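You operate a simulated robot arm through the tools that you are given. There is no shell and no other tool. Be economical: measure what you need, move in short steps, check, and stop when the job is done.

You are at the controls of a simulated two-armed robot. One attempt, no reset.

JOB
Pick up the orange cup with one hand, pass it to the other hand and put it on the shelf under the board. Set down upright: orange cup.

The check looks at the end state, three seconds after you hand in, the way a careful person would. Anything else that was tipped, shoved, dropped, spilled or broken makes it a failure.

ROBOT AND FRAMES
Two 7-joint arms with two-finger parallel grippers on one trunk, on a base that drives. Base frame: it is fixed to the floor where the robot stands at the start and does not move with it; the origin is under the middle of the robot, x ahead of it, y to its left, z up. Units: m, degrees, N and s.
The left shoulder is at the start at [0.03, 0.119, 0.935], the right one opposite. With the tool pointing down near the work surface each hand reaches from about 0.28 to 0.68 m from the robot's upright axis, wherever it stands, measured 20 degrees to its own side. Places, roughly: shelf under the board (54x16 cm) [0.9, -0.24, 0.96]. Payload 3.43 kg a hand.
Tool frame (each hand has its own): the origin (TCP) lies between the finger pads and is the grasp point; the fingertips stand 0.03 m ahead of it; z points along the fingers, y is the line along which they close. The gripper opens to 0.094 m. The fingers are 0.028 m wide and 0.01 m thick; the gripper's body (0.05 by 0.096 m) begins 0.055 m behind the TCP.
Orientation is that of the tool frame in the base frame, as a unit quaternion [x, y, z, w]. With the fingers straight down and closing along the base's y, the tool's x points along the base's -x, its y along +y and its z along -z.

CONTROLS
- The arms move only by the tool drive_tool. It takes "left_deltas", "right_deltas" or both (then of equal length, played together; a hand with none holds still); each is a list of rows, each a list of 7 numbers: the shift along the tool's x, y, z in m, then the turn, a rotation vector about the tool's x, y, z in degrees, then the finger opening in m, from 0 to 0.094. In form: [[tx, ty, tz, wx, wy, wz, hand], ...]. A call has 1 to 20 rows; each row is the pose to reach, as a shift and turn from the pose commanded when the call began, along the tool's axes at that moment. Rows are played at 5 a second. More than 0.05 m and 8.6 degrees between two rows, or a gripper value outside its range, and nothing of the call is played. Where a pose cannot be reached the arm comes as near as it can. A force on the tool above 40 N (or 10 N above the force at the start of the call, whichever is more), or a blocked arm, ends the call early, and 0.2 s more pass. The fingers move at their own pace (about 0.072 m/s each) and stop on an object; they squeeze with about 40 N. The grip force told is the motor's: it shows also when the fingers shut on nothing. Time passes only in rows, and 0.2 s behind the last, so rows that repeat a pose let the fingers close. It gives the time, the measured TCP pose, the force on the tool (base axes), the opening and the grip force at its end, in the units of the frame above (readings bear some noise), with the torque about the TCP (base axes, N m) and any sound that the robot's microphone picked up, and new pictures: "pictures" is both (left out), scene, wrist or none (wrist: the cameras of the hands that moved).
- Cameras (640 x 400 px; columns grow to the right, rows downward): "scene" is now at [0.0436, -0.0331, 1.6472]; the picture's right is [-0.39, -0.92, 0.00], its down [-0.66, 0.28, -0.70] and it looks along [0.64, -0.28, -0.71] (base axes); focal length 271 px, centre (320, 200). "left" rides on the left gripper at [0.076, -0.014, -0.102] in its tool frame; the picture's right is [0.18, 0.98, 0.00], its down [-0.75, 0.14, -0.64] and it looks along [-0.63, 0.12, 0.77] (tool axes); focal length 243 px, centre (320, 200). "right" rides on the right gripper at [0.076, 0.014, -0.102] in its tool frame; the picture's right is [-0.18, 0.98, 0.00], its down [-0.75, -0.14, -0.64] and it looks along [-0.63, -0.12, 0.77] (tool axes); focal length 243 px, centre (320, 200). There is no depth. A picture from a camera that has moved, and an enlarged one, comes with that camera's place and axes in the base frame and with its lens.
- lift_body(by): slides the trunk up (or, below 0, down) by that many m; the arms and the scene camera ride with it, the base frame stays. It gives what a move gives, with no picture.
- roll_base(legs): drives the robot by 1 to 6 legs, each [ahead, turn to the left] in m and degrees, along the robot's own axes; the way and the turn of a leg run together, so that a leg with both is an arc; at most 1.5 m and 180 degrees a leg. The arms and the cameras ride along, it lands a little off, and it stops where it bumps. It gives what a move gives, and a new picture of the scene camera.
- pan_tilt(pan, tilt): turns the head with the scene camera to pan (to the left, within 143 degrees either way) and tilt (down, from -29 to 69), counted from straight ahead of the robot. It gives what a move gives, and a new picture of the scene camera.
- enlarge(camera, box): a new picture of the part [left, top, right, bottom] of that camera's present view, enlarged. The clock stands still meanwhile.
- hand_in(): hands the job in; it is judged then, once.

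Go step by step. Nothing tells you exact positions but the pictures and the camera data: compare them with the known pose of the tool, close in by small moves and look again before you grip or let go. The budget is 120 turns and 260 pictures, counting those below and the enlarged ones. Unless the task says otherwise, let go and move clear before handing in, and close with one line.

The tools are called after ">>>" by a JSON object that holds its "name" and its "arguments". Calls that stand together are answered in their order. drive_tool: Moves the arms, as the interface text tells. Its arguments: {"type":"object","properties":{"left_deltas":{"type":"array","items":{"type":"array","items":{"type":"number"}}},"right_deltas":{"type":"array","items":{"type":"array","items":{"type":"number"}}},"pictures":{"type":"string","enum":["both","scene","wrist","none"]}},"required":[]} The other tools are called the same way: lift_body (by) slides the trunk up or down; roll_base (legs) drives the base; pan_tilt (pan, tilt) turns the head that bears the scene camera; enlarge (camera, box) takes an enlarged picture of a part of a camera's view; hand_in () hands the job in.

At the start:

```text
t: 0.0
left_tcp_pos: [0.4235, 0.0692, 1.2259]
left_tcp_rot: [0.0, 1.0, -0.001, 0.0]
left_contact_force: [0.1, 0.9, -0.1]
left_ft_torque: [-0.02, -0.01, -0.02]
left_width: 0.0938
left_gripper_force: 0.0
right_tcp_pos: [0.3536, -0.3311, 1.2785]
right_tcp_rot: [0.001, 1.0, -0.001, 0.0]
right_contact_force: [0.2, 0.2, 0.0]
right_ft_torque: [0.02, 0.03, -0.01]
right_width: 0.0938
right_gripper_force: 0.0
trunk travel left (down, up): [-0.2, 0.21]
robot x, y, heading: [-0.0004, -0.0018, -0.0]
head pan, tilt: [-23.2, 45.6]
```

scene: 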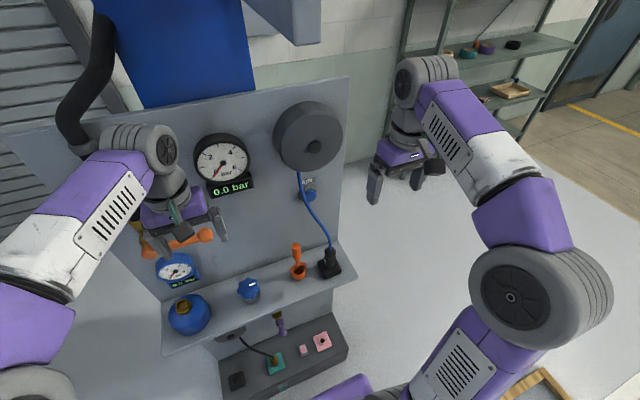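
right: 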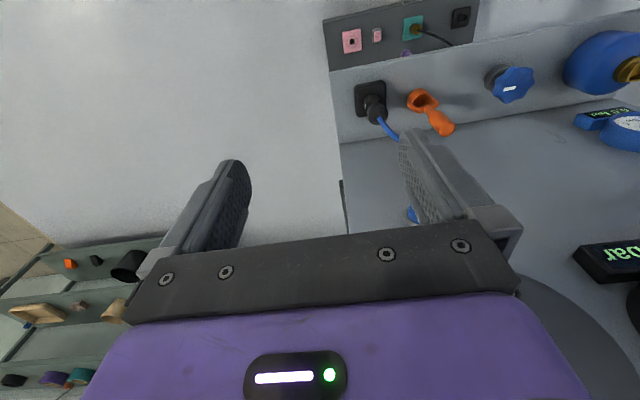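
left: 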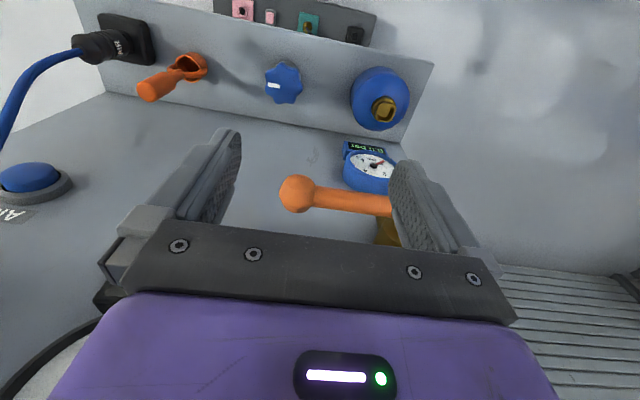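

I see a board with gauges and valves ahead, but no orange cup for certain yet. I'll look around with the head.

>>> {"name": "pan_tilt", "arguments": {"pan": -60, "tilt": 50}}

>>> {"name": "pan_tilt", "arguments": {"pan": 60, "tilt": 45}}

>>> {"name": "pan_tilt", "arguments": {"pan": 0, "tilt": 60}}

```text
t: 1.0
left_tcp_pos: [0.4237, 0.0692, 1.2252]
left_tcp_rot: [0.001, 1.0, 0.0, 0.0]
left_contact_force: [0.2, -0.1, -0.2]
left_ft_torque: [-0.02, 0.03, 0.01]
left_width: 0.0941
left_gripper_force: 0.1
right_tcp_pos: [0.3542, -0.3312, 1.278]
right_tcp_rot: [0.001, 1.0, 0.001, 0.0]
right_contact_force: [-0.3, -0.2, 0.4]
right_ft_torque: [0.02, -0.02, 0.02]
right_width: 0.0941
right_gripper_force: 0.1
trunk travel left (down, up): [-0.2, 0.21]
robot x, y, heading: [-0.0025, 0.001, -0.1]
head pan, tilt: [-60.0, 50.0]
camera scene: at [0.0079, -0.0679, 1.6412], right [-0.87, -0.5, 0.0], down [-0.38, 0.66, -0.64], along [0.32, -0.56, -0.77], focal length 271 px, centre (320, 200)
```

scene: 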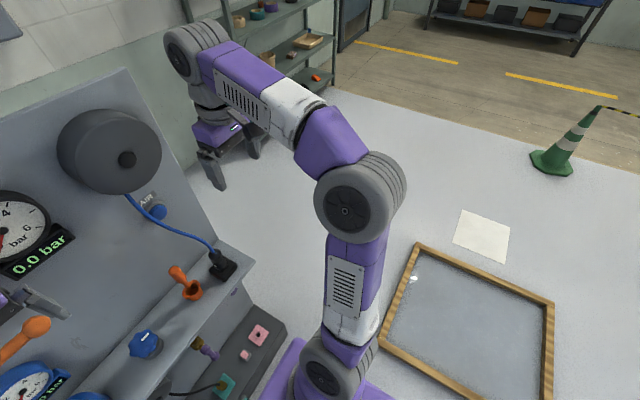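

```text
t: 3.0
left_tcp_pos: [0.4233, 0.0701, 1.2254]
left_tcp_rot: [0.001, 1.0, 0.0, 0.0]
left_contact_force: [-0.2, -0.6, 0.3]
left_ft_torque: [-0.02, -0.01, 0.02]
left_width: 0.0943
left_gripper_force: 0.0
right_tcp_pos: [0.3553, -0.3318, 1.2782]
right_tcp_rot: [0.0, 1.0, 0.0, 0.0]
right_contact_force: [0.1, -0.8, 0.4]
right_ft_torque: [0.04, 0.02, -0.05]
right_width: 0.0939
right_gripper_force: 0.0
trunk travel left (down, up): [-0.2, 0.21]
robot x, y, heading: [-0.0042, 0.0013, 0.2]
head pan, tilt: [60.0, 45.0]
camera scene: at [0.01, 0.0691, 1.6481], right [0.87, -0.5, 0.0], down [-0.35, -0.61, -0.71], along [0.35, 0.61, -0.71], focal length 271 px, centre (320, 200)
```

scene: 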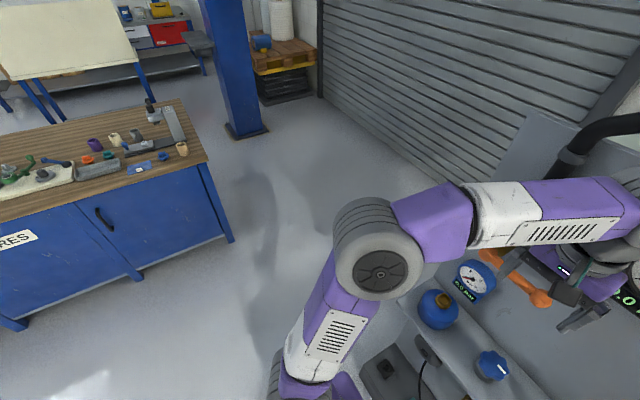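

```text
t: 4.3
left_tcp_pos: [0.4231, 0.0701, 1.2254]
left_tcp_rot: [0.0, 1.0, 0.001, 0.0]
left_contact_force: [-0.2, 0.3, 0.6]
left_ft_torque: [-0.02, -0.02, -0.01]
left_width: 0.094
left_gripper_force: 0.0
right_tcp_pos: [0.355, -0.3304, 1.2784]
right_tcp_rot: [-0.001, 1.0, -0.001, 0.0]
right_contact_force: [-0.1, 0.1, -0.9]
right_ft_torque: [-0.01, 0.01, 0.0]
right_width: 0.094
right_gripper_force: 0.1
trunk travel left (down, up): [-0.2, 0.21]
robot x, y, heading: [0.0008, -0.001, 0.0]
head pan, tilt: [0.0, 60.0]
camera scene: at [0.036, -0.0012, 1.6286], right [0.0, -1.0, 0.0], down [-0.87, 0.0, -0.5], along [0.5, 0.0, -0.87], focal length 271 px, centre (320, 200)
```

scene: 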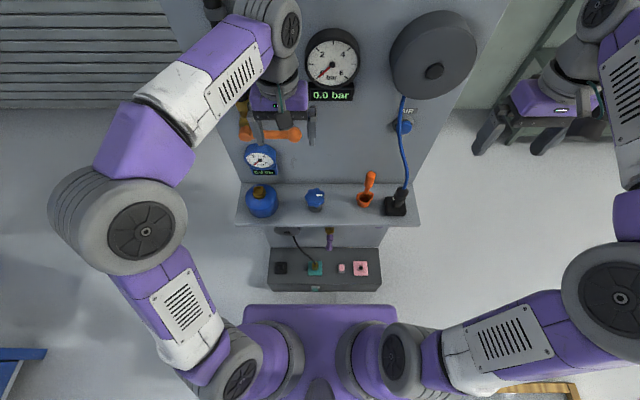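

The board in front carries a shelf with valves and a plug; there's a bench to the left and a rack to the right with small items. I'll look closer at those for the cup.

>>> {"name": "pan_tilt", "arguments": {"pan": 90, "tilt": 30}}

>>> {"name": "enlarge", "arguments": {"camera": "scene", "box": [240, 120, 560, 320]}}

>>> {"name": "pan_tilt", "arguments": {"pan": -50, "tilt": 25}}

>>> {"name": "enlarge", "arguments": {"camera": "scene", "box": [60, 80, 380, 280]}}

>>> {"name": "pan_tilt", "arguments": {"pan": 0, "tilt": 20}}

```text
t: 6.0
left_tcp_pos: [0.4245, 0.0696, 1.2258]
left_tcp_rot: [0.0, 1.0, 0.0, 0.0]
left_contact_force: [-1.2, -0.6, -0.9]
left_ft_torque: [0.04, 0.03, 0.0]
left_width: 0.0938
left_gripper_force: 0.1
right_tcp_pos: [0.3545, -0.3308, 1.2775]
right_tcp_rot: [0.0, 1.0, 0.0, 0.0]
right_contact_force: [-0.1, 0.7, 0.0]
right_ft_torque: [0.0, -0.02, 0.02]
right_width: 0.0941
right_gripper_force: 0.1
trunk travel left (down, up): [-0.2, 0.21]
robot x, y, heading: [-0.0028, 0.0031, -0.1]
head pan, tilt: [90.0, 30.0]
camera scene: at [-0.0306, 0.0891, 1.6706], right [1.0, 0.0, 0.0], down [0.0, -0.5, -0.87], along [0.0, 0.87, -0.5], focal length 271 px, centre (320, 200)
```

scene: 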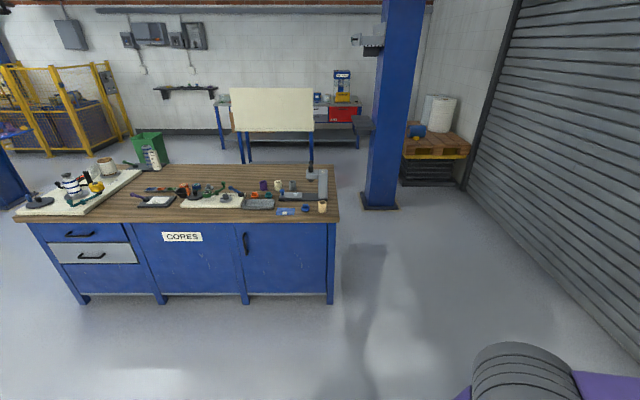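

```text
2.00 times, centred on (400, 220) of scene
camera zoom: at [-0.0306, 0.0891, 1.6706], right [1.0, 0.0, 0.0], down [0.0, -0.5, -0.87], along [0.0, 0.87, -0.5], focal length 541 px, centre (160, 160)
```

zoom: 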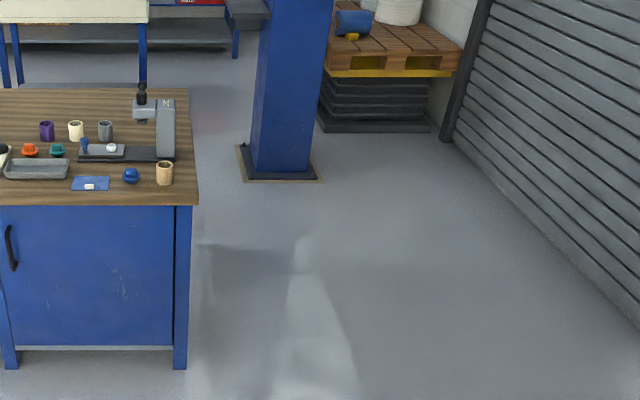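

```text
t: 8.2
left_tcp_pos: [0.4247, 0.0694, 1.2256]
left_tcp_rot: [0.001, 1.0, 0.0, 0.0]
left_contact_force: [-0.2, -0.6, -0.5]
left_ft_torque: [0.01, 0.01, 0.0]
left_width: 0.0942
left_gripper_force: 0.0
right_tcp_pos: [0.3545, -0.3317, 1.2782]
right_tcp_rot: [0.0, 1.0, -0.001, 0.0]
right_contact_force: [-0.2, 0.0, -0.5]
right_ft_torque: [0.0, 0.0, 0.03]
right_width: 0.0941
right_gripper_force: 0.1
trunk travel left (down, up): [-0.2, 0.21]
robot x, y, heading: [0.0025, -0.0028, -0.2]
head pan, tilt: [-50.0, 25.0]
camera scene: at [0.0286, -0.0718, 1.6786], right [-0.77, -0.64, 0.0], down [-0.27, 0.32, -0.91], along [0.58, -0.69, -0.42], focal length 271 px, centre (320, 200)
```

scene: 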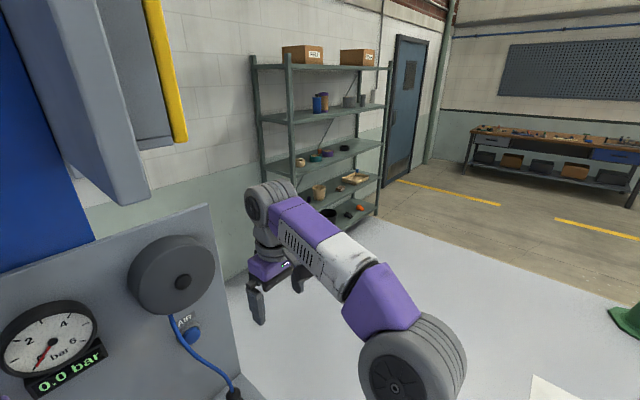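

```text
2.00 times, centred on (220, 180) of scene
camera zoom: at [0.0286, -0.0718, 1.6786], right [-0.77, -0.64, 0.0], down [-0.27, 0.32, -0.91], along [0.58, -0.69, -0.42], focal length 541 px, centre (520, 240)
```

zoom: 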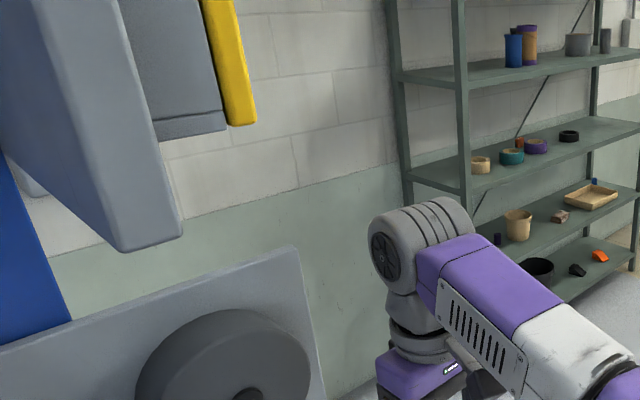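

```text
t: 9.4
left_tcp_pos: [0.423, 0.0697, 1.2259]
left_tcp_rot: [0.0, 1.0, 0.0, 0.0]
left_contact_force: [-0.3, -0.2, -0.3]
left_ft_torque: [-0.02, 0.04, 0.01]
left_width: 0.0939
left_gripper_force: 0.0
right_tcp_pos: [0.3552, -0.3312, 1.2781]
right_tcp_rot: [0.0, 1.0, 0.0, 0.0]
right_contact_force: [-0.4, -0.7, 0.3]
right_ft_torque: [-0.05, 0.0, 0.0]
right_width: 0.0942
right_gripper_force: 0.1
trunk travel left (down, up): [-0.2, 0.21]
robot x, y, heading: [0.0003, -0.0011, -0.0]
head pan, tilt: [0.0, 20.0]
camera scene: at [0.0624, -0.0014, 1.6867], right [0.0, -1.0, 0.0], down [-0.34, 0.0, -0.94], along [0.94, 0.0, -0.34], focal length 271 px, centre (320, 200)
```

scene: 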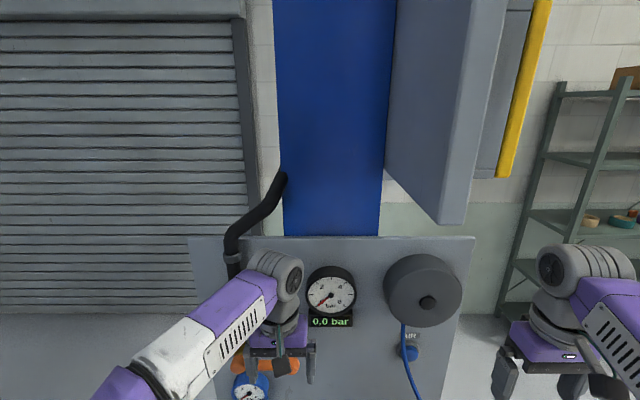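

Two candidates so far: the orange item on the board's shelf, and one on the bench. I'll enlarge both, and look behind.

>>> {"name": "pan_tilt", "arguments": {"pan": 0, "tilt": 60}}

>>> {"name": "enlarge", "arguments": {"camera": "scene", "box": [230, 120, 430, 300]}}

>>> {"name": "enlarge", "arguments": {"camera": "left", "box": [60, 0, 460, 250]}}

>>> {"name": "enlarge", "arguments": {"camera": "right", "box": [320, 0, 640, 200]}}

>>> {"name": "pan_tilt", "arguments": {"pan": 100, "tilt": 30}}

>>> {"name": "enlarge", "arguments": {"camera": "scene", "box": [260, 130, 420, 230]}}

>>> {"name": "pan_tilt", "arguments": {"pan": -110, "tilt": 35}}

>>> {"name": "pan_tilt", "arguments": {"pan": 143, "tilt": 35}}

```text
t: 10.5
left_tcp_pos: [0.4232, 0.069, 1.2267]
left_tcp_rot: [0.0, 1.0, 0.001, 0.0]
left_contact_force: [0.9, -0.3, -0.3]
left_ft_torque: [-0.03, 0.01, 0.03]
left_width: 0.0935
left_gripper_force: 0.0
right_tcp_pos: [0.3539, -0.3317, 1.2782]
right_tcp_rot: [0.0, 1.0, 0.001, 0.0]
right_contact_force: [0.1, -0.2, -0.6]
right_ft_torque: [0.02, -0.01, 0.01]
right_width: 0.0941
right_gripper_force: 0.1
trunk travel left (down, up): [-0.2, 0.21]
robot x, y, heading: [0.0008, -0.0051, 0.2]
head pan, tilt: [0.0, 60.0]
camera scene: at [0.036, -0.0013, 1.6286], right [0.0, -1.0, 0.0], down [-0.87, 0.0, -0.5], along [0.5, 0.0, -0.87], focal length 271 px, centre (320, 200)
```

scene: 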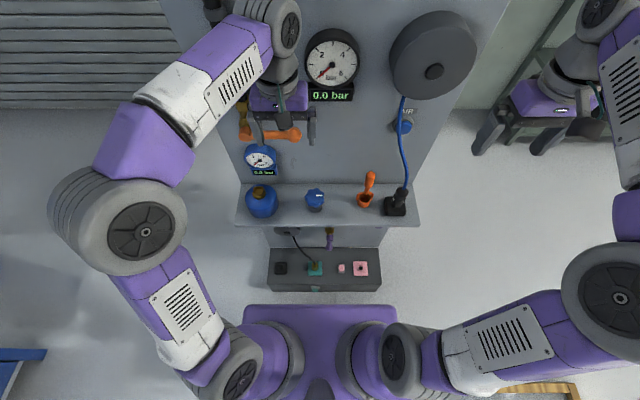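

```text
2.22 times, centred on (330, 210) of scene
camera zoom: at [0.036, -0.0013, 1.6286], right [0.0, -1.0, 0.0], down [-0.87, 0.0, -0.5], along [0.5, 0.0, -0.87], focal length 601 px, centre (298, 178)
```

zoom: 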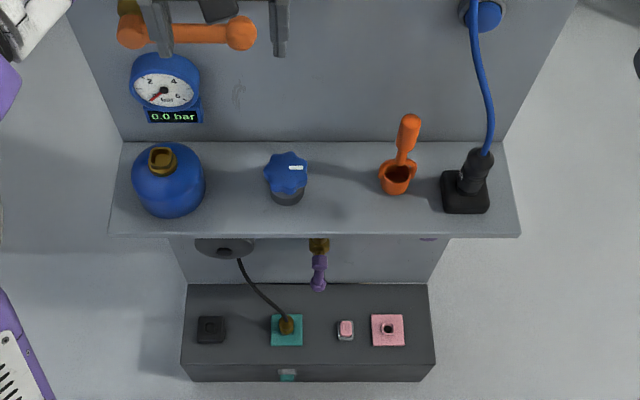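

```text
1.60 times, centred on (260, 125) of left
camera zoom: at [0.3481, 0.0556, 1.3291], right [-0.18, 0.98, 0.0], down [0.75, 0.14, 0.64], along [0.63, 0.12, -0.77], focal length 388 px, centre (416, 320)
```

zoom: 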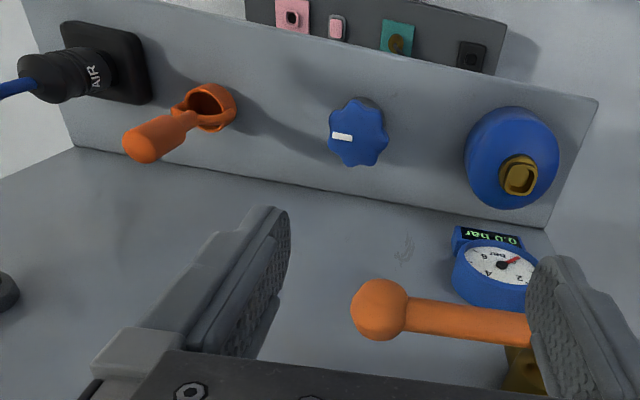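

```text
2.00 times, centred on (480, 100) of right
camera zoom: at [0.2781, -0.3166, 1.3807], right [0.18, 0.98, 0.0], down [0.75, -0.14, 0.64], along [0.63, -0.12, -0.77], focal length 485 px, centre (0, 400)
```

zoom: 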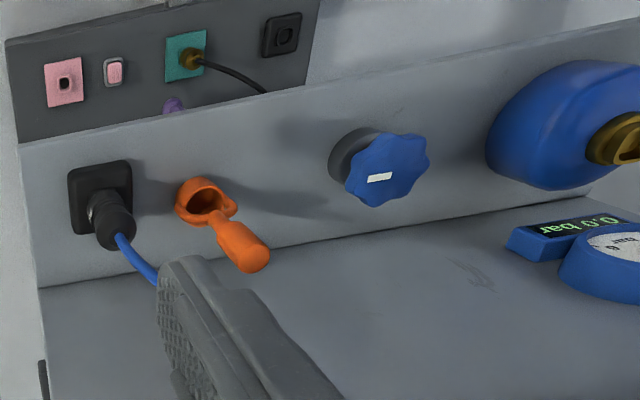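

```text
t: 12.2
left_tcp_pos: [0.424, 0.0689, 1.2265]
left_tcp_rot: [0.0, 1.0, 0.0, 0.0]
left_contact_force: [0.1, 0.5, 0.7]
left_ft_torque: [0.02, 0.0, -0.02]
left_width: 0.094
left_gripper_force: 0.0
right_tcp_pos: [0.3536, -0.3307, 1.2778]
right_tcp_rot: [0.001, 1.0, -0.001, 0.0]
right_contact_force: [-0.6, 0.0, 0.1]
right_ft_torque: [-0.03, -0.02, 0.02]
right_width: 0.0938
right_gripper_force: 0.1
trunk travel left (down, up): [-0.2, 0.21]
robot x, y, heading: [-0.001, -0.001, 0.0]
head pan, tilt: [100.0, 30.0]
camera scene: at [-0.0463, 0.0878, 1.6707], right [0.98, 0.17, 0.0], down [0.09, -0.49, -0.87], along [-0.15, 0.85, -0.5], focal length 271 px, centre (320, 200)
```

scene: 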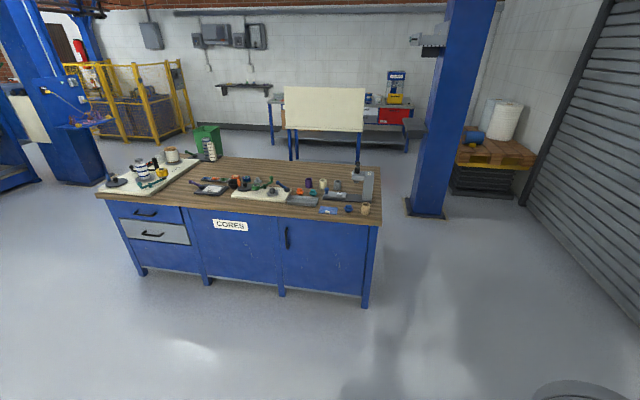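

```text
4.00 times, centred on (340, 180) of scene
camera zoom: at [-0.0463, 0.0878, 1.6707], right [0.98, 0.17, 0.0], down [0.09, -0.49, -0.87], along [-0.15, 0.85, -0.5], focal length 1082 px, centre (240, 280)
```

zoom: 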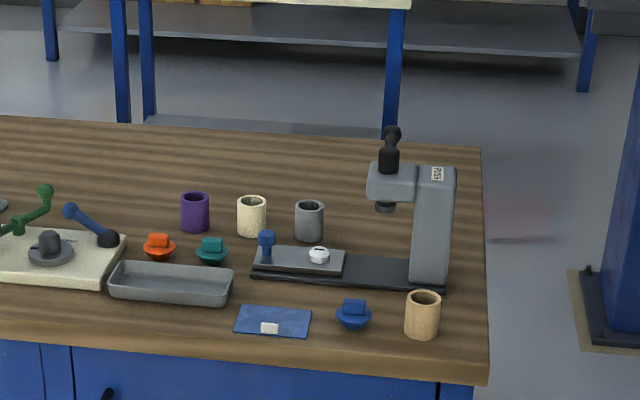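

```text
t: 15.3
left_tcp_pos: [0.424, 0.0704, 1.2271]
left_tcp_rot: [0.0, 1.0, -0.001, 0.0]
left_contact_force: [-0.1, -0.5, 0.2]
left_ft_torque: [0.02, -0.04, 0.01]
left_width: 0.0941
left_gripper_force: 0.0
right_tcp_pos: [0.3544, -0.331, 1.2775]
right_tcp_rot: [0.0, 1.0, 0.0, 0.0]
right_contact_force: [-0.3, -0.5, 0.4]
right_ft_torque: [0.01, 0.02, -0.01]
right_width: 0.0939
right_gripper_force: 0.2
trunk travel left (down, up): [-0.2, 0.21]
robot x, y, heading: [-0.0041, -0.0018, 0.1]
head pan, tilt: [-110.0, 35.0]
camera scene: at [-0.0608, -0.0841, 1.6629], right [-0.94, 0.34, 0.0], down [0.2, 0.54, -0.82], along [-0.28, -0.77, -0.57], focal length 271 px, centre (320, 200)
```

scene: 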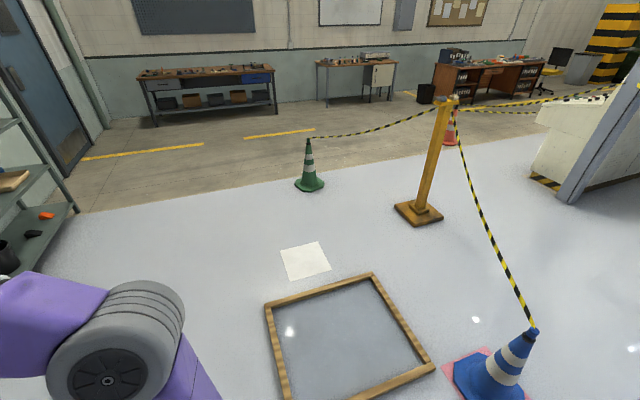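

```text
t: 18.8
left_tcp_pos: [0.4248, 0.0694, 1.2255]
left_tcp_rot: [0.0, 1.0, 0.0, 0.0]
left_contact_force: [0.1, 0.1, -1.1]
left_ft_torque: [-0.01, 0.04, -0.03]
left_width: 0.0939
left_gripper_force: 0.1
right_tcp_pos: [0.3545, -0.3312, 1.2782]
right_tcp_rot: [0.0, 1.0, -0.001, 0.001]
right_contact_force: [0.1, 0.2, 1.0]
right_ft_torque: [-0.04, 0.05, 0.0]
right_width: 0.094
right_gripper_force: 0.0
trunk travel left (down, up): [-0.2, 0.21]
robot x, y, heading: [-0.0023, -0.0029, 0.1]
head pan, tilt: [143.0, 35.0]
camera scene: at [-0.101, 0.0517, 1.6629], right [0.6, 0.8, 0.0], down [0.46, -0.35, -0.82], along [-0.65, 0.49, -0.57], focal length 271 px, centre (320, 200)
```

scene: 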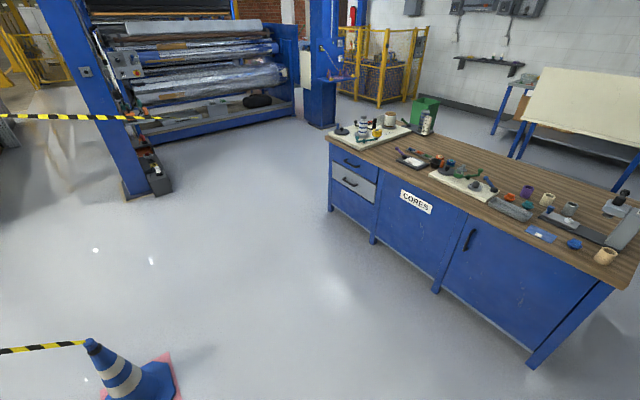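

The bench holds several cups; I'll enlarge its clutter to look for an orange one.

>>> {"name": "enlarge", "arguments": {"camera": "scene", "box": [320, 100, 480, 200]}}

>>> {"name": "enlarge", "arguments": {"camera": "scene", "box": [470, 160, 640, 270]}}

>>> {"name": "pan_tilt", "arguments": {"pan": -70, "tilt": 20}}

>>> {"name": "enlarge", "arguments": {"camera": "scene", "box": [110, 80, 270, 240]}}

```text
4.00 times, centred on (400, 150) of scene
camera zoom: at [-0.101, 0.0517, 1.6629], right [0.6, 0.8, 0.0], down [0.46, -0.35, -0.82], along [-0.65, 0.49, -0.57], focal length 1082 px, centre (0, 400)
```

zoom: 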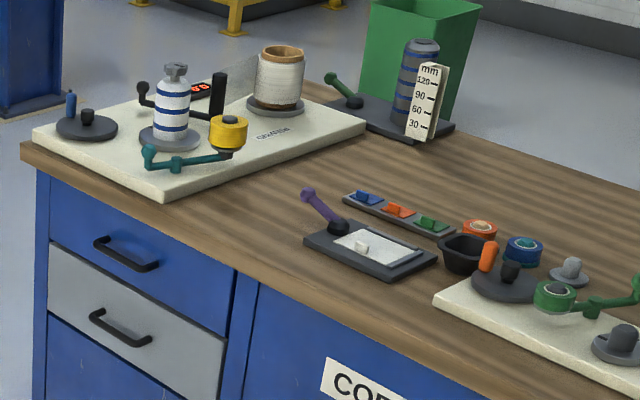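

```text
3.64 times, centred on (555, 215) of scene
camera zoom: at [-0.101, 0.0517, 1.6629], right [0.6, 0.8, 0.0], down [0.46, -0.35, -0.82], along [-0.65, 0.49, -0.57], focal length 984 px, centre (-534, 146)
```

zoom: 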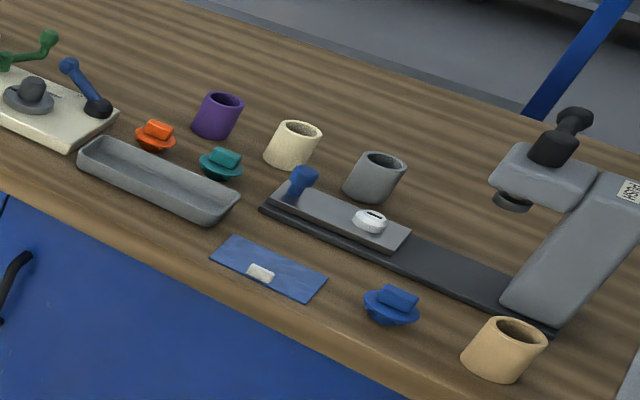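

```text
t: 21.9
left_tcp_pos: [0.4245, 0.0679, 1.2257]
left_tcp_rot: [0.0, 1.0, 0.0, 0.001]
left_contact_force: [0.2, -0.7, -0.4]
left_ft_torque: [0.04, -0.02, -0.01]
left_width: 0.094
left_gripper_force: 0.0
right_tcp_pos: [0.3548, -0.331, 1.2786]
right_tcp_rot: [0.0, 1.0, 0.0, -0.001]
right_contact_force: [0.1, 0.0, 0.4]
right_ft_torque: [0.01, 0.0, 0.0]
right_width: 0.0939
right_gripper_force: 0.0
trunk travel left (down, up): [-0.2, 0.21]
robot x, y, heading: [-0.0033, -0.0024, -0.2]
head pan, tilt: [-70.0, 20.0]
camera scene: at [0.0012, -0.0888, 1.6867], right [-0.94, -0.34, 0.0], down [-0.12, 0.32, -0.94], along [0.32, -0.88, -0.34], focal length 271 px, centre (320, 200)
```

scene: 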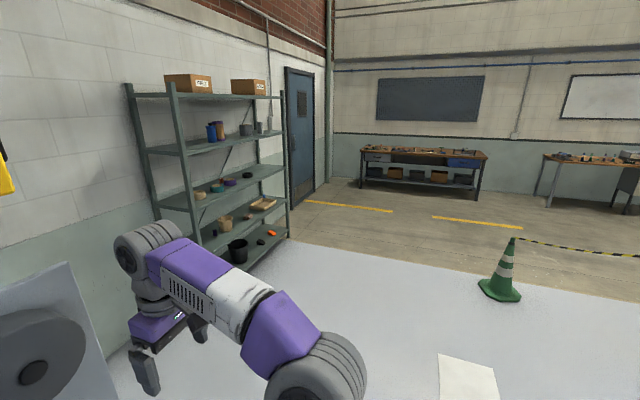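

```text
2.50 times, centred on (190, 160) of scene
camera zoom: at [0.0012, -0.0888, 1.6867], right [-0.94, -0.34, 0.0], down [-0.12, 0.32, -0.94], along [0.32, -0.88, -0.34], focal length 676 px, centre (645, 300)
```

zoom: 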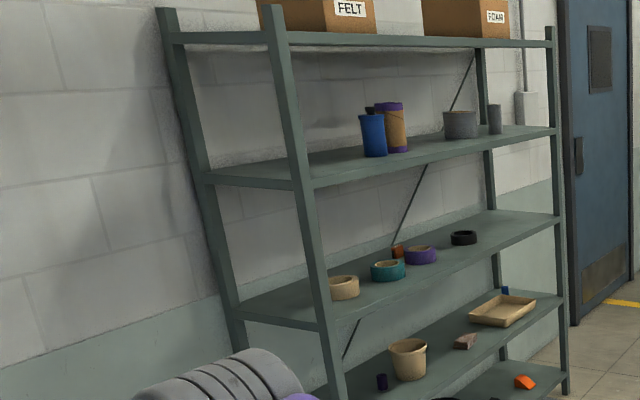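

The orange item on the board's shelf has a hollow round body with a handle; I'll zoom further into it and check the remaining view directions.

>>> {"name": "enlarge", "arguments": {"camera": "left", "box": [125, 35, 221, 115]}}

>>> {"name": "enlarge", "arguments": {"camera": "right", "box": [395, 75, 475, 145]}}

>>> {"name": "pan_tilt", "arguments": {"pan": -143, "tilt": 50}}

>>> {"name": "pan_tilt", "arguments": {"pan": -25, "tilt": 55}}

>>> {"name": "enlarge", "arguments": {"camera": "scene", "box": [160, 160, 360, 360]}}

```text
5.00 times, centred on (173, 75) of left
camera zoom: at [0.3481, 0.0556, 1.3291], right [-0.18, 0.98, 0.0], down [0.75, 0.14, 0.64], along [0.63, 0.12, -0.77], focal length 1213 px, centre (1055, 825)
```

zoom: 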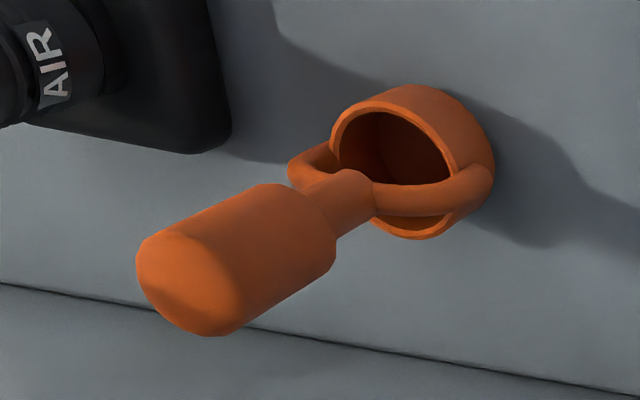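

```text
5.71 times, centred on (435, 110) of right
camera zoom: at [0.2782, -0.3166, 1.3807], right [0.18, 0.98, 0.0], down [0.75, -0.14, 0.64], along [0.63, -0.12, -0.77], focal length 1386 px, centre (-337, 714)
```

zoom: 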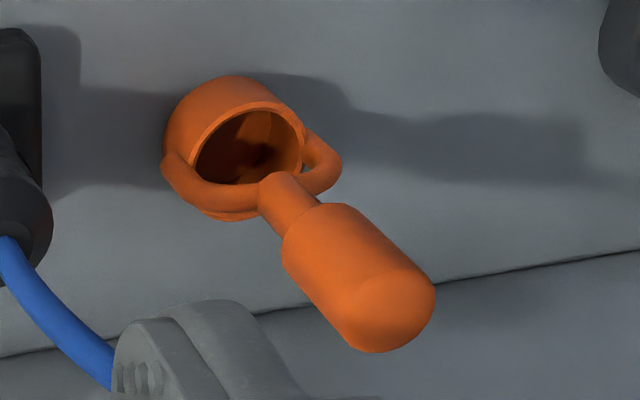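

```text
t: 23.3
left_tcp_pos: [0.4239, 0.0695, 1.226]
left_tcp_rot: [0.001, 1.0, 0.0, 0.0]
left_contact_force: [0.0, -0.4, 0.7]
left_ft_torque: [0.0, 0.04, 0.02]
left_width: 0.0936
left_gripper_force: 0.1
right_tcp_pos: [0.3533, -0.3307, 1.2778]
right_tcp_rot: [0.0, 1.0, 0.0, 0.0]
right_contact_force: [0.6, 0.0, 0.3]
right_ft_torque: [0.0, -0.02, 0.0]
right_width: 0.0942
right_gripper_force: 0.0
trunk travel left (down, up): [-0.2, 0.21]
robot x, y, heading: [-0.0011, 0.0012, 0.2]
head pan, tilt: [-143.0, 50.0]
camera scene: at [-0.0922, -0.0477, 1.6412], right [-0.6, 0.8, 0.0], down [0.61, 0.46, -0.64], along [-0.51, -0.39, -0.77], focal length 271 px, centre (320, 200)
```

scene: 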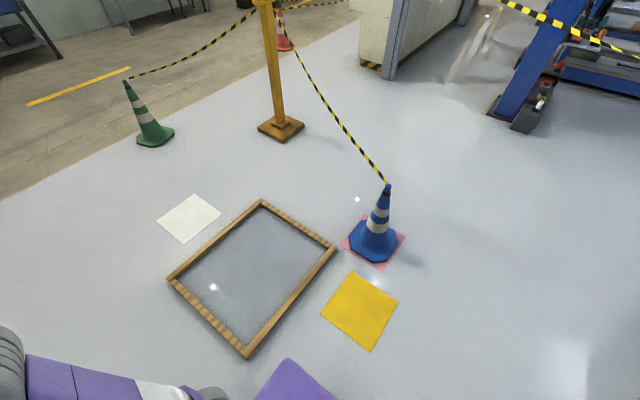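

```text
t: 25.3
left_tcp_pos: [0.4237, 0.0695, 1.2259]
left_tcp_rot: [0.0, 1.0, 0.0, 0.001]
left_contact_force: [-0.4, 0.3, 0.6]
left_ft_torque: [0.0, 0.0, -0.02]
left_width: 0.0941
left_gripper_force: 0.0
right_tcp_pos: [0.3547, -0.331, 1.2786]
right_tcp_rot: [0.0, 1.0, 0.0, 0.0]
right_contact_force: [0.2, -1.0, 0.5]
right_ft_torque: [0.01, -0.01, 0.0]
right_width: 0.094
right_gripper_force: 0.0
trunk travel left (down, up): [-0.2, 0.21]
robot x, y, heading: [0.0005, -0.0004, -0.3]
head pan, tilt: [-25.0, 55.0]
camera scene: at [0.0346, -0.0318, 1.6346], right [-0.42, -0.91, 0.0], down [-0.74, 0.35, -0.57], along [0.52, -0.24, -0.82], focal length 271 px, centre (320, 200)
```

scene: 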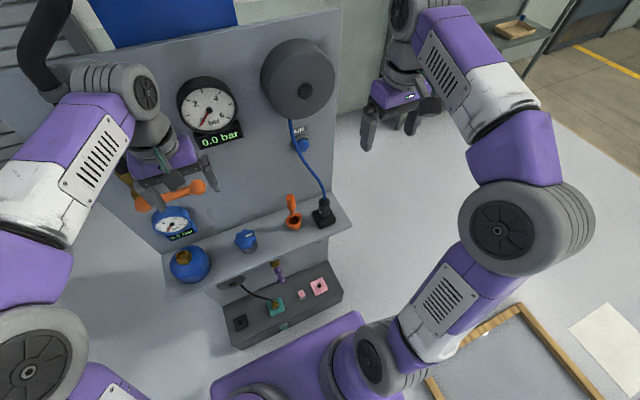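

```text
2.00 times, centred on (260, 260) of scene
camera zoom: at [0.0346, -0.0318, 1.6346], right [-0.42, -0.91, 0.0], down [-0.74, 0.35, -0.57], along [0.52, -0.24, -0.82], focal length 541 px, centre (440, 80)
```

zoom: 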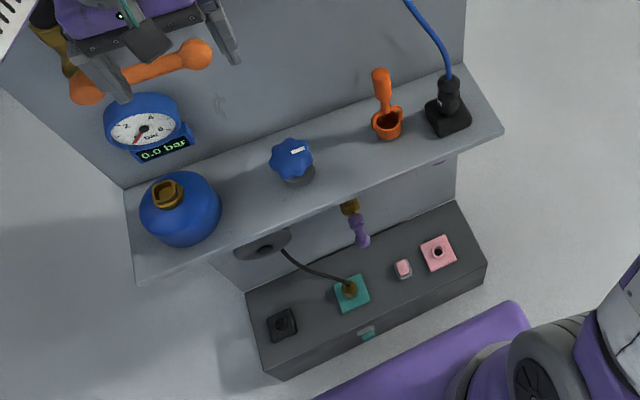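

The orange "cup" is a small cup with a bail and a stalk handle, standing on the shelf of the board at about (0.477, -0.143, rim 0.874). The place given for the shelf doesn't match what I see, so I'll use the right wrist camera to look past the board's right edge and check that no other shelf exists.

>>> {"name": "drive_tool", "arguments": {"right_deltas": [[0, -0.035, 0, 0, 0, -7, 0.094], [0, -0.07, 0, 0, 0, -14, 0.094], [0, -0.105, 0, 0, 0, -21, 0.094], [0, -0.14, 0, 0, 0, -28, 0.094], [0, -0.175, 0, 0, 0, -35, 0.094], [0, -0.21, 0, 0, 0, -42, 0.094]], "pictures": "wrist"}}

>>> {"name": "drive_tool", "arguments": {"right_deltas": [[0, 0, 0, 0, -8, 0, 0.094], [0, 0, 0, 0, -16, 0, 0.094], [0, 0, 0, 0, -24, 0, 0.094], [0, 0, 0, 0, -32, 0, 0.094], [0, 0, 0, 0, -40, 0, 0.094], [0, 0, 0, 0, -44, 0, 0.094]], "pictures": "both"}}

```text
t: 26.7
left_tcp_pos: [0.4236, 0.0696, 1.2265]
left_tcp_rot: [0.001, 1.0, -0.001, -0.001]
left_contact_force: [-0.5, -0.9, -0.1]
left_ft_torque: [0.03, -0.02, 0.02]
left_width: 0.0941
left_gripper_force: 0.0
right_tcp_pos: [0.3501, -0.5262, 1.2731]
right_tcp_rot: [-0.36, 0.933, 0.0, 0.001]
right_contact_force: [-0.1, -0.3, -0.7]
right_ft_torque: [0.0, -0.04, 0.03]
right_width: 0.094
right_gripper_force: 0.0
right hand out of reach, approached as far as the arm can: row 6
trunk travel left (down, up): [-0.2, 0.21]
robot x, y, heading: [-0.0002, -0.0013, -0.0]
head pan, tilt: [-25.0, 55.0]
camera right: at [0.2836, -0.5664, 1.3758], right [-0.52, 0.85, 0.0], down [0.65, 0.4, 0.64], along [0.55, 0.34, -0.77], focal length 243 px, centre (320, 200)
```

right: 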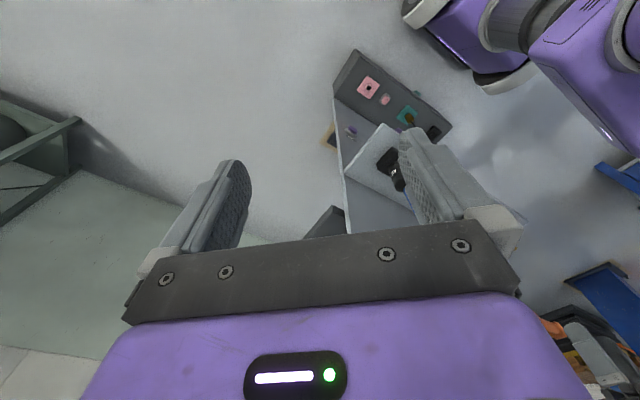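

```text
t: 28.1
left_tcp_pos: [0.4246, 0.07, 1.2262]
left_tcp_rot: [0.0, 1.0, 0.0, 0.0]
left_contact_force: [0.5, 0.6, -0.9]
left_ft_torque: [0.01, 0.03, -0.01]
left_width: 0.0942
left_gripper_force: 0.0
right_tcp_pos: [0.3481, -0.5262, 1.2725]
right_tcp_rot: [-0.333, 0.865, 0.135, 0.351]
right_contact_force: [0.3, 0.1, 0.1]
right_ft_torque: [-0.01, -0.02, -0.03]
right_width: 0.0941
right_gripper_force: 0.0
trunk travel left (down, up): [-0.2, 0.21]
robot x, y, heading: [0.0005, -0.0007, 0.3]
head pan, tilt: [-25.0, 55.0]
camera scene: at [0.0346, -0.0318, 1.6346], right [-0.42, -0.91, 0.0], down [-0.74, 0.35, -0.57], along [0.52, -0.24, -0.82], focal length 271 px, centre (320, 200)
camera right: at [0.2457, -0.5991, 1.2934], right [-0.56, 0.82, 0.13], down [0.16, -0.04, 0.99], along [0.81, 0.57, -0.11], focal length 243 px, centre (320, 200)
```

scene: 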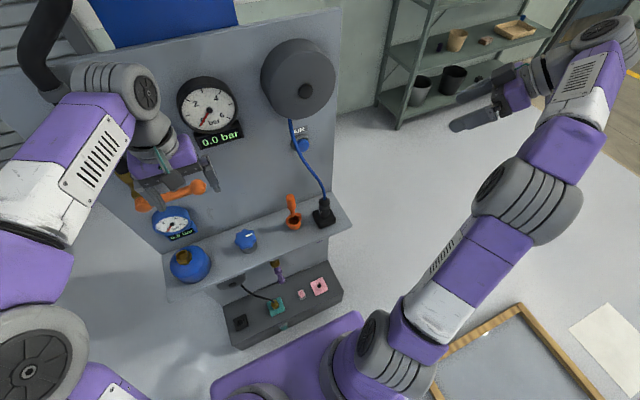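
right: 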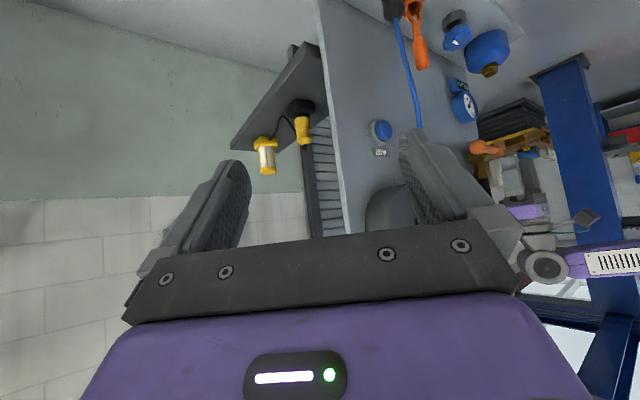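

There is a second, dark shelf behind the board, with yellow items on it. I'll zoom in there.

>>> {"name": "enlarge", "arguments": {"camera": "right", "box": [200, 20, 440, 200]}}

```text
2.22 times, centred on (320, 110) of right
camera zoom: at [0.2457, -0.5991, 1.2934], right [-0.56, 0.82, 0.13], down [0.16, -0.04, 0.99], along [0.81, 0.57, -0.11], focal length 539 px, centre (320, 400)
```

zoom: 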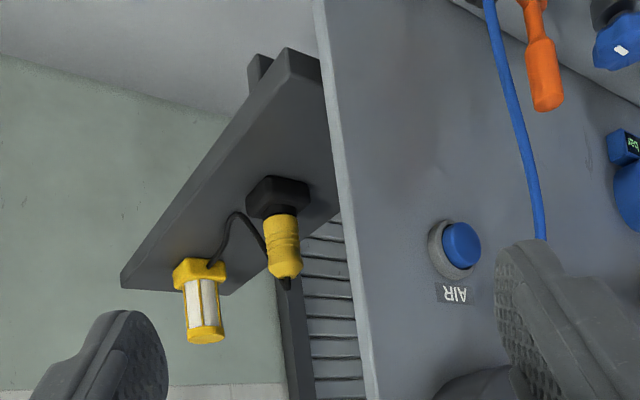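

A second shelf exists behind the board, long side along x (x ≈0.57–1.1, y ≈-0.3, z ≈0.96), matching the stated place, so that's the target; the cup itself stands on the front ledge at (0.48, -0.143) with a vertical stalk up to z≈1.0. I'll back off a little to have room for a near-horizontal grasp of the stalk.

>>> {"name": "roll_base", "arguments": {"legs": [[-0.17, 0]]}}

>>> {"name": "drive_tool", "arguments": {"right_deltas": [[0, 0, 0, 0, 8, 0, 0.094], [0, 0, 0, 0, 16, 0, 0.094], [0, 0, 0, 0, 24, 0, 0.094], [0, 0, 0, 0, 32, 0, 0.094], [0, 0, 0, 0, 40, 0, 0.094], [0, 0, 0, 0, 44, 0, 0.094]], "left_deltas": [[0.03, 0, 0, 0, 0, 0, 0.094], [0.06, 0.02, 0, 0, 0, 0, 0.094], [0.06, 0.06, 0, 0, 0, 0, 0.094], [0.06, 0.1, 0, 0, 0, 0, 0.094], [0.06, 0.14, 0, 0, 0, 0, 0.094], [0.06, 0.16, 0, 0, 0, 0, 0.094]], "pictures": "none"}}

```text
t: 29.6
left_tcp_pos: [0.2515, 0.069, 1.2262]
left_tcp_rot: [0.0, 1.0, 0.0, -0.001]
left_contact_force: [0.1, 0.2, -0.8]
left_ft_torque: [0.0, -0.03, -0.03]
left_width: 0.0941
left_gripper_force: 0.0
right_tcp_pos: [0.178, -0.5262, 1.2724]
right_tcp_rot: [-0.332, 0.866, 0.134, 0.35]
right_contact_force: [0.4, 0.4, 0.1]
right_ft_torque: [-0.02, 0.03, 0.0]
right_width: 0.0938
right_gripper_force: 0.1
trunk travel left (down, up): [-0.2, 0.21]
robot x, y, heading: [-0.1699, 0.0015, 0.2]
head pan, tilt: [-25.0, 55.0]
camera scene: at [-0.1371, -0.0318, 1.6347], right [-0.42, -0.91, 0.0], down [-0.74, 0.35, -0.57], along [0.52, -0.24, -0.82], focal length 271 px, centre (320, 200)
```

scene: 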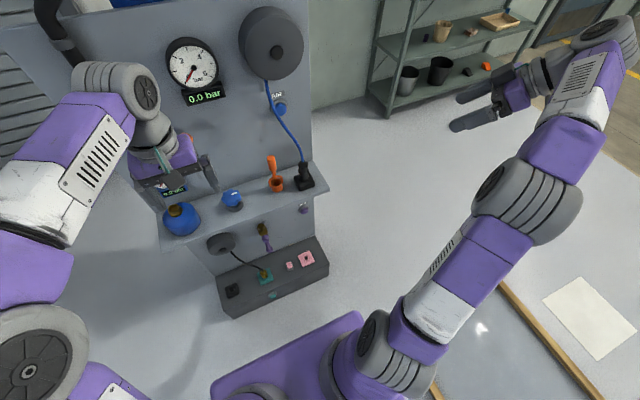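

```text
t: 31.0
left_tcp_pos: [0.1954, 0.2324, 1.2264]
left_tcp_rot: [0.0, 1.0, -0.001, -0.001]
left_contact_force: [0.1, 0.2, -0.2]
left_ft_torque: [0.0, -0.01, -0.01]
left_width: 0.0939
left_gripper_force: 0.1
right_tcp_pos: [0.1787, -0.5258, 1.2731]
right_tcp_rot: [-0.359, 0.933, 0.0, -0.001]
right_contact_force: [0.5, -0.9, -0.1]
right_ft_torque: [-0.04, 0.03, 0.01]
right_width: 0.0938
right_gripper_force: 0.0
trunk travel left (down, up): [-0.2, 0.21]
robot x, y, heading: [-0.1701, 0.0017, -0.3]
head pan, tilt: [-25.0, 55.0]
```

Robot is back 0.17 m. Next I swing the right hand to a staging point in front of the cup, yaw straight.

>>> {"name": "drive_tool", "arguments": {"right_deltas": [[-0.028, 0.0126, 0.019, 0, 0, 5.25, 0.06], [-0.056, 0.0252, 0.038, 0, 0, 10.5, 0.06], [-0.084, 0.0379, 0.057, 0, 0, 15.75, 0.06], [-0.1125, 0.0505, 0.0765, 0, 0, 21, 0.06], [-0.1406, 0.063, 0.0956, 0, 0, 26.25, 0.06], [-0.169, 0.0757, 0.1147, 0, 0, 31.5, 0.06], [-0.197, 0.088, 0.1339, 0, 0, 36.75, 0.06], [-0.225, 0.101, 0.153, 0, 0, 42, 0.06]], "pictures": "none"}}

>>> {"name": "drive_tool", "arguments": {"right_deltas": [[0, 0.01, 0.01, 0, -8, 0, 0.06], [0, 0.02, 0.02, 0, -16, 0, 0.06], [0, 0.03, 0.03, 0, -24, 0, 0.06], [0, 0.045, 0.04, 0, -32, 0, 0.06], [0, 0.06, 0.05, 0, -40, 0, 0.06], [0, 0.075, 0.06, 0, -48, 0, 0.06], [0, 0.09, 0.07, 0, -56, 0, 0.06], [0, 0.105, 0.08, 0, -63, 0, 0.06], [0, 0.12, 0.09, 0, -70, 0, 0.06]], "pictures": "both"}}

```text
t: 32.8
left_tcp_pos: [0.1935, 0.2313, 1.225]
left_tcp_rot: [0.0, 1.0, 0.0, 0.0]
left_contact_force: [0.2, 1.1, -0.2]
left_ft_torque: [-0.02, 0.05, -0.04]
left_width: 0.0941
left_gripper_force: 0.0
right_tcp_pos: [0.2769, -0.3, 1.119]
right_tcp_rot: [0.001, 1.0, 0.0, 0.0]
right_contact_force: [0.0, 0.7, 1.1]
right_ft_torque: [-0.01, -0.01, 0.0]
right_width: 0.0601
right_gripper_force: 0.0
trunk travel left (down, up): [-0.2, 0.21]
robot x, y, heading: [-0.1711, -0.0009, -0.1]
head pan, tilt: [-25.0, 55.0]
```

```text
t: 34.8
left_tcp_pos: [0.1963, 0.2285, 1.2259]
left_tcp_rot: [0.0, 1.0, 0.001, -0.001]
left_contact_force: [0.0, -0.6, 0.3]
left_ft_torque: [0.06, 0.0, -0.02]
left_width: 0.0938
left_gripper_force: 0.2
right_tcp_pos: [0.2968, -0.1836, 1.0306]
right_tcp_rot: [-0.007, 0.828, 0.0, 0.561]
right_contact_force: [-0.2, 0.9, 0.1]
right_ft_torque: [0.02, 0.01, 0.02]
right_width: 0.0601
right_gripper_force: 0.1
right hand out of reach, approached as far as the arm can: row 6, 7, 8, 9
trunk travel left (down, up): [-0.2, 0.21]
robot x, y, heading: [-0.1732, 0.0001, 0.1]
head pan, tilt: [-25.0, 55.0]
camera scene: at [-0.1342, -0.0344, 1.6345], right [-0.42, -0.91, 0.0], down [-0.74, 0.35, -0.57], along [0.52, -0.24, -0.82], focal length 271 px, centre (320, 200)
camera right: at [0.1723, -0.1705, 0.9963], right [0.06, 0.98, 0.16], down [-0.31, -0.14, 0.94], along [0.95, -0.1, 0.3], focal length 243 px, centre (320, 200)
```

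scene: 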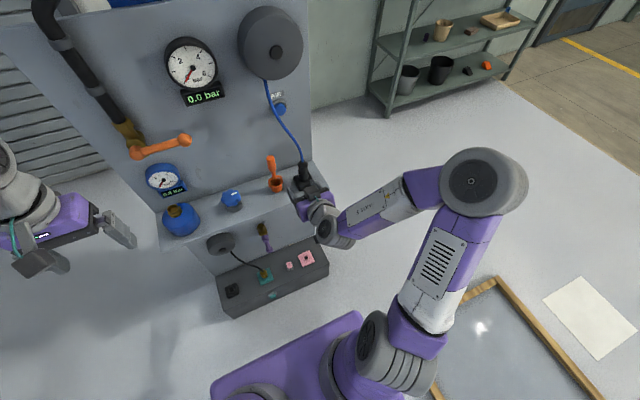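
right: 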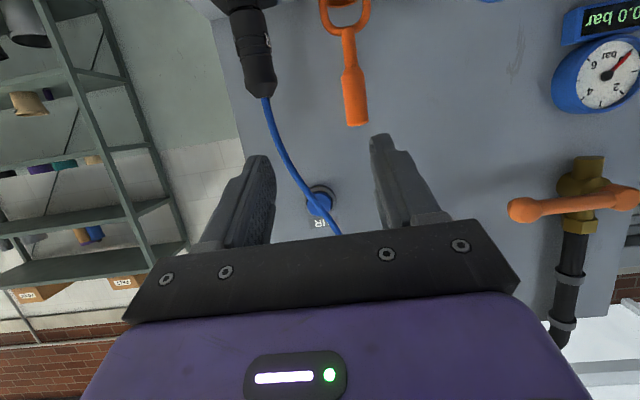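

The stalk's top sits where I computed (≈0.482, -0.144, 1.00). I'll line up the right hand at that y and height, then look again.

>>> {"name": "drive_tool", "arguments": {"right_deltas": [[0.0, 0.02, 0, 0, 0, 0, 0.06], [0.003, 0.04, 0.02, 0, 0, 0, 0.06], [0.006, 0.04, 0.05, 0, 0, 0, 0.06], [0.01, 0.04, 0.093, 0, 0, 0, 0.06], [0.01, 0.04, 0.093, 0, 0, 0, 0.06]], "pictures": "both"}}

```text
t: 36.0
left_tcp_pos: [0.1934, 0.2307, 1.2266]
left_tcp_rot: [0.0, 1.0, -0.001, -0.001]
left_contact_force: [0.2, 0.4, -0.9]
left_ft_torque: [0.0, -0.03, 0.02]
left_width: 0.0941
left_gripper_force: 0.1
right_tcp_pos: [0.3788, -0.1409, 0.9871]
right_tcp_rot: [0.0, 0.819, 0.0, 0.574]
right_contact_force: [-0.7, 0.6, 1.0]
right_ft_torque: [0.0, 0.02, 0.0]
right_width: 0.06
right_gripper_force: 0.0
trunk travel left (down, up): [-0.2, 0.21]
robot x, y, heading: [-0.1706, -0.0016, 0.2]
head pan, tilt: [-25.0, 55.0]
camera scene: at [-0.1369, -0.0316, 1.6347], right [-0.42, -0.91, 0.0], down [-0.74, 0.35, -0.57], along [0.52, -0.24, -0.82], focal length 271 px, centre (320, 200)
camera right: at [0.2557, -0.1262, 0.9507], right [0.06, 0.98, 0.17], down [-0.35, -0.14, 0.93], along [0.94, -0.12, 0.33], focal length 243 px, centre (320, 200)
```

scene: 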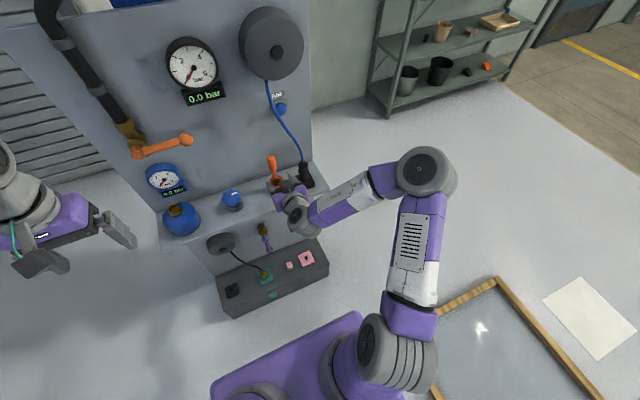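
right: 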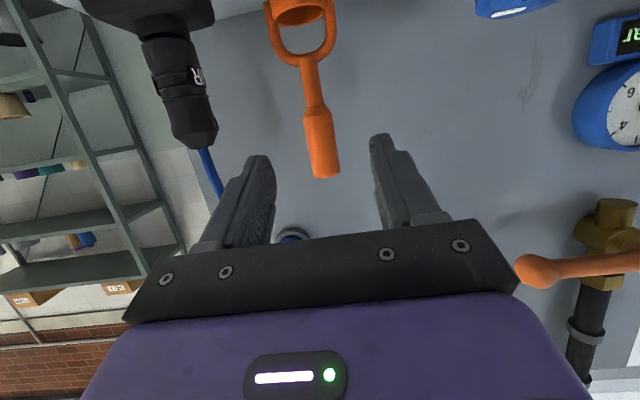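

Alignment is good (stalk y≈-0.145, thick grip z≈0.944–1.003). Moving forward onto the upper part of the stalk, still open.

>>> {"name": "drive_tool", "arguments": {"right_deltas": [[-0.009, -0.004, 0.024, 0, 0, 0, 0.06], [-0.018, -0.004, 0.048, 0, 0, 0, 0.06], [-0.027, -0.004, 0.072, 0, 0, 0, 0.06], [-0.036, -0.004, 0.0965, 0, 0, 0, 0.06], [-0.036, -0.004, 0.0965, 0, 0, 0, 0.06]], "pictures": "wrist"}}

```text
t: 37.2
left_tcp_pos: [0.1944, 0.2306, 1.2274]
left_tcp_rot: [-0.001, 1.0, 0.0, 0.0]
left_contact_force: [-0.5, -0.2, 0.8]
left_ft_torque: [-0.01, 0.01, 0.01]
left_width: 0.094
left_gripper_force: 0.0
right_tcp_pos: [0.4832, -0.1439, 0.9879]
right_tcp_rot: [-0.001, 0.819, 0.001, 0.574]
right_contact_force: [0.2, 0.2, -0.8]
right_ft_torque: [0.01, 0.02, 0.03]
right_width: 0.0598
right_gripper_force: 0.2
trunk travel left (down, up): [-0.2, 0.21]
robot x, y, heading: [-0.1688, 0.0005, 0.1]
head pan, tilt: [-25.0, 55.0]
camera right: at [0.3602, -0.1303, 0.9517], right [0.06, 0.98, 0.17], down [-0.35, -0.14, 0.93], along [0.94, -0.12, 0.33], focal length 243 px, centre (320, 200)
```

right: 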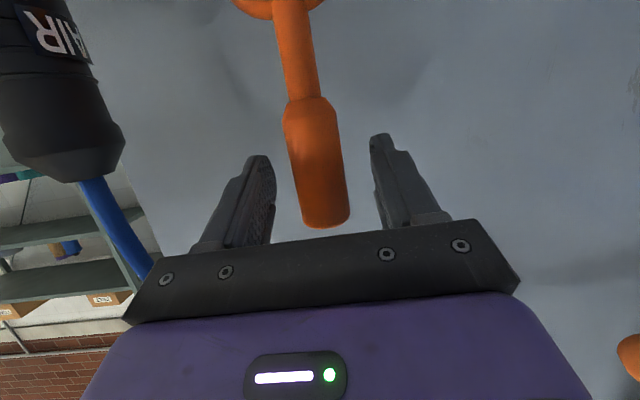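

The stalk stands between the fingers; closing now.

>>> {"name": "drive_tool", "arguments": {"right_deltas": [[0, 0, 0, 0, 0, 0, 0.04], [0, 0, 0, 0, 0, 0, 0.025], [0, 0, 0, 0, 0, 0, 0.0], [0, 0, 0, 0, 0, 0, 0.0], [0, 0, 0, 0, 0, 0, 0.0]], "pictures": "wrist"}}

```text
t: 38.4
left_tcp_pos: [0.1948, 0.2308, 1.2261]
left_tcp_rot: [0.0, 1.0, 0.0, 0.0]
left_contact_force: [0.8, -0.7, 0.8]
left_ft_torque: [-0.01, -0.01, -0.03]
left_width: 0.0943
left_gripper_force: 0.1
right_tcp_pos: [0.4829, -0.1453, 0.989]
right_tcp_rot: [-0.001, 0.819, 0.001, 0.574]
right_contact_force: [0.7, -0.7, 0.1]
right_ft_torque: [0.03, 0.0, 0.0]
right_width: 0.0296
right_gripper_force: 40.1
trunk travel left (down, up): [-0.2, 0.21]
robot x, y, heading: [-0.1683, 0.0017, -0.2]
head pan, tilt: [-25.0, 55.0]
camera right: at [0.3602, -0.1304, 0.9515], right [0.06, 0.98, 0.17], down [-0.35, -0.14, 0.93], along [0.94, -0.12, 0.33], focal length 243 px, centre (320, 200)
```

right: 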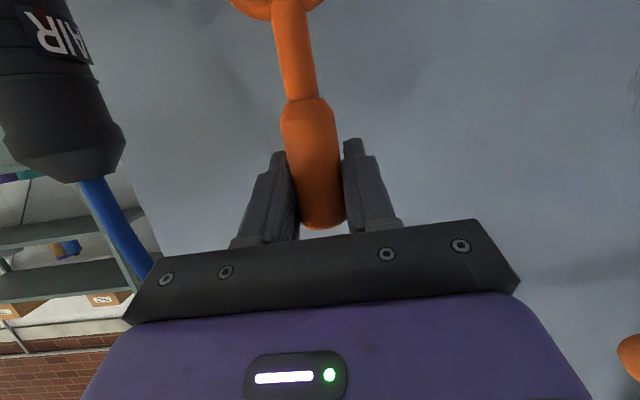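

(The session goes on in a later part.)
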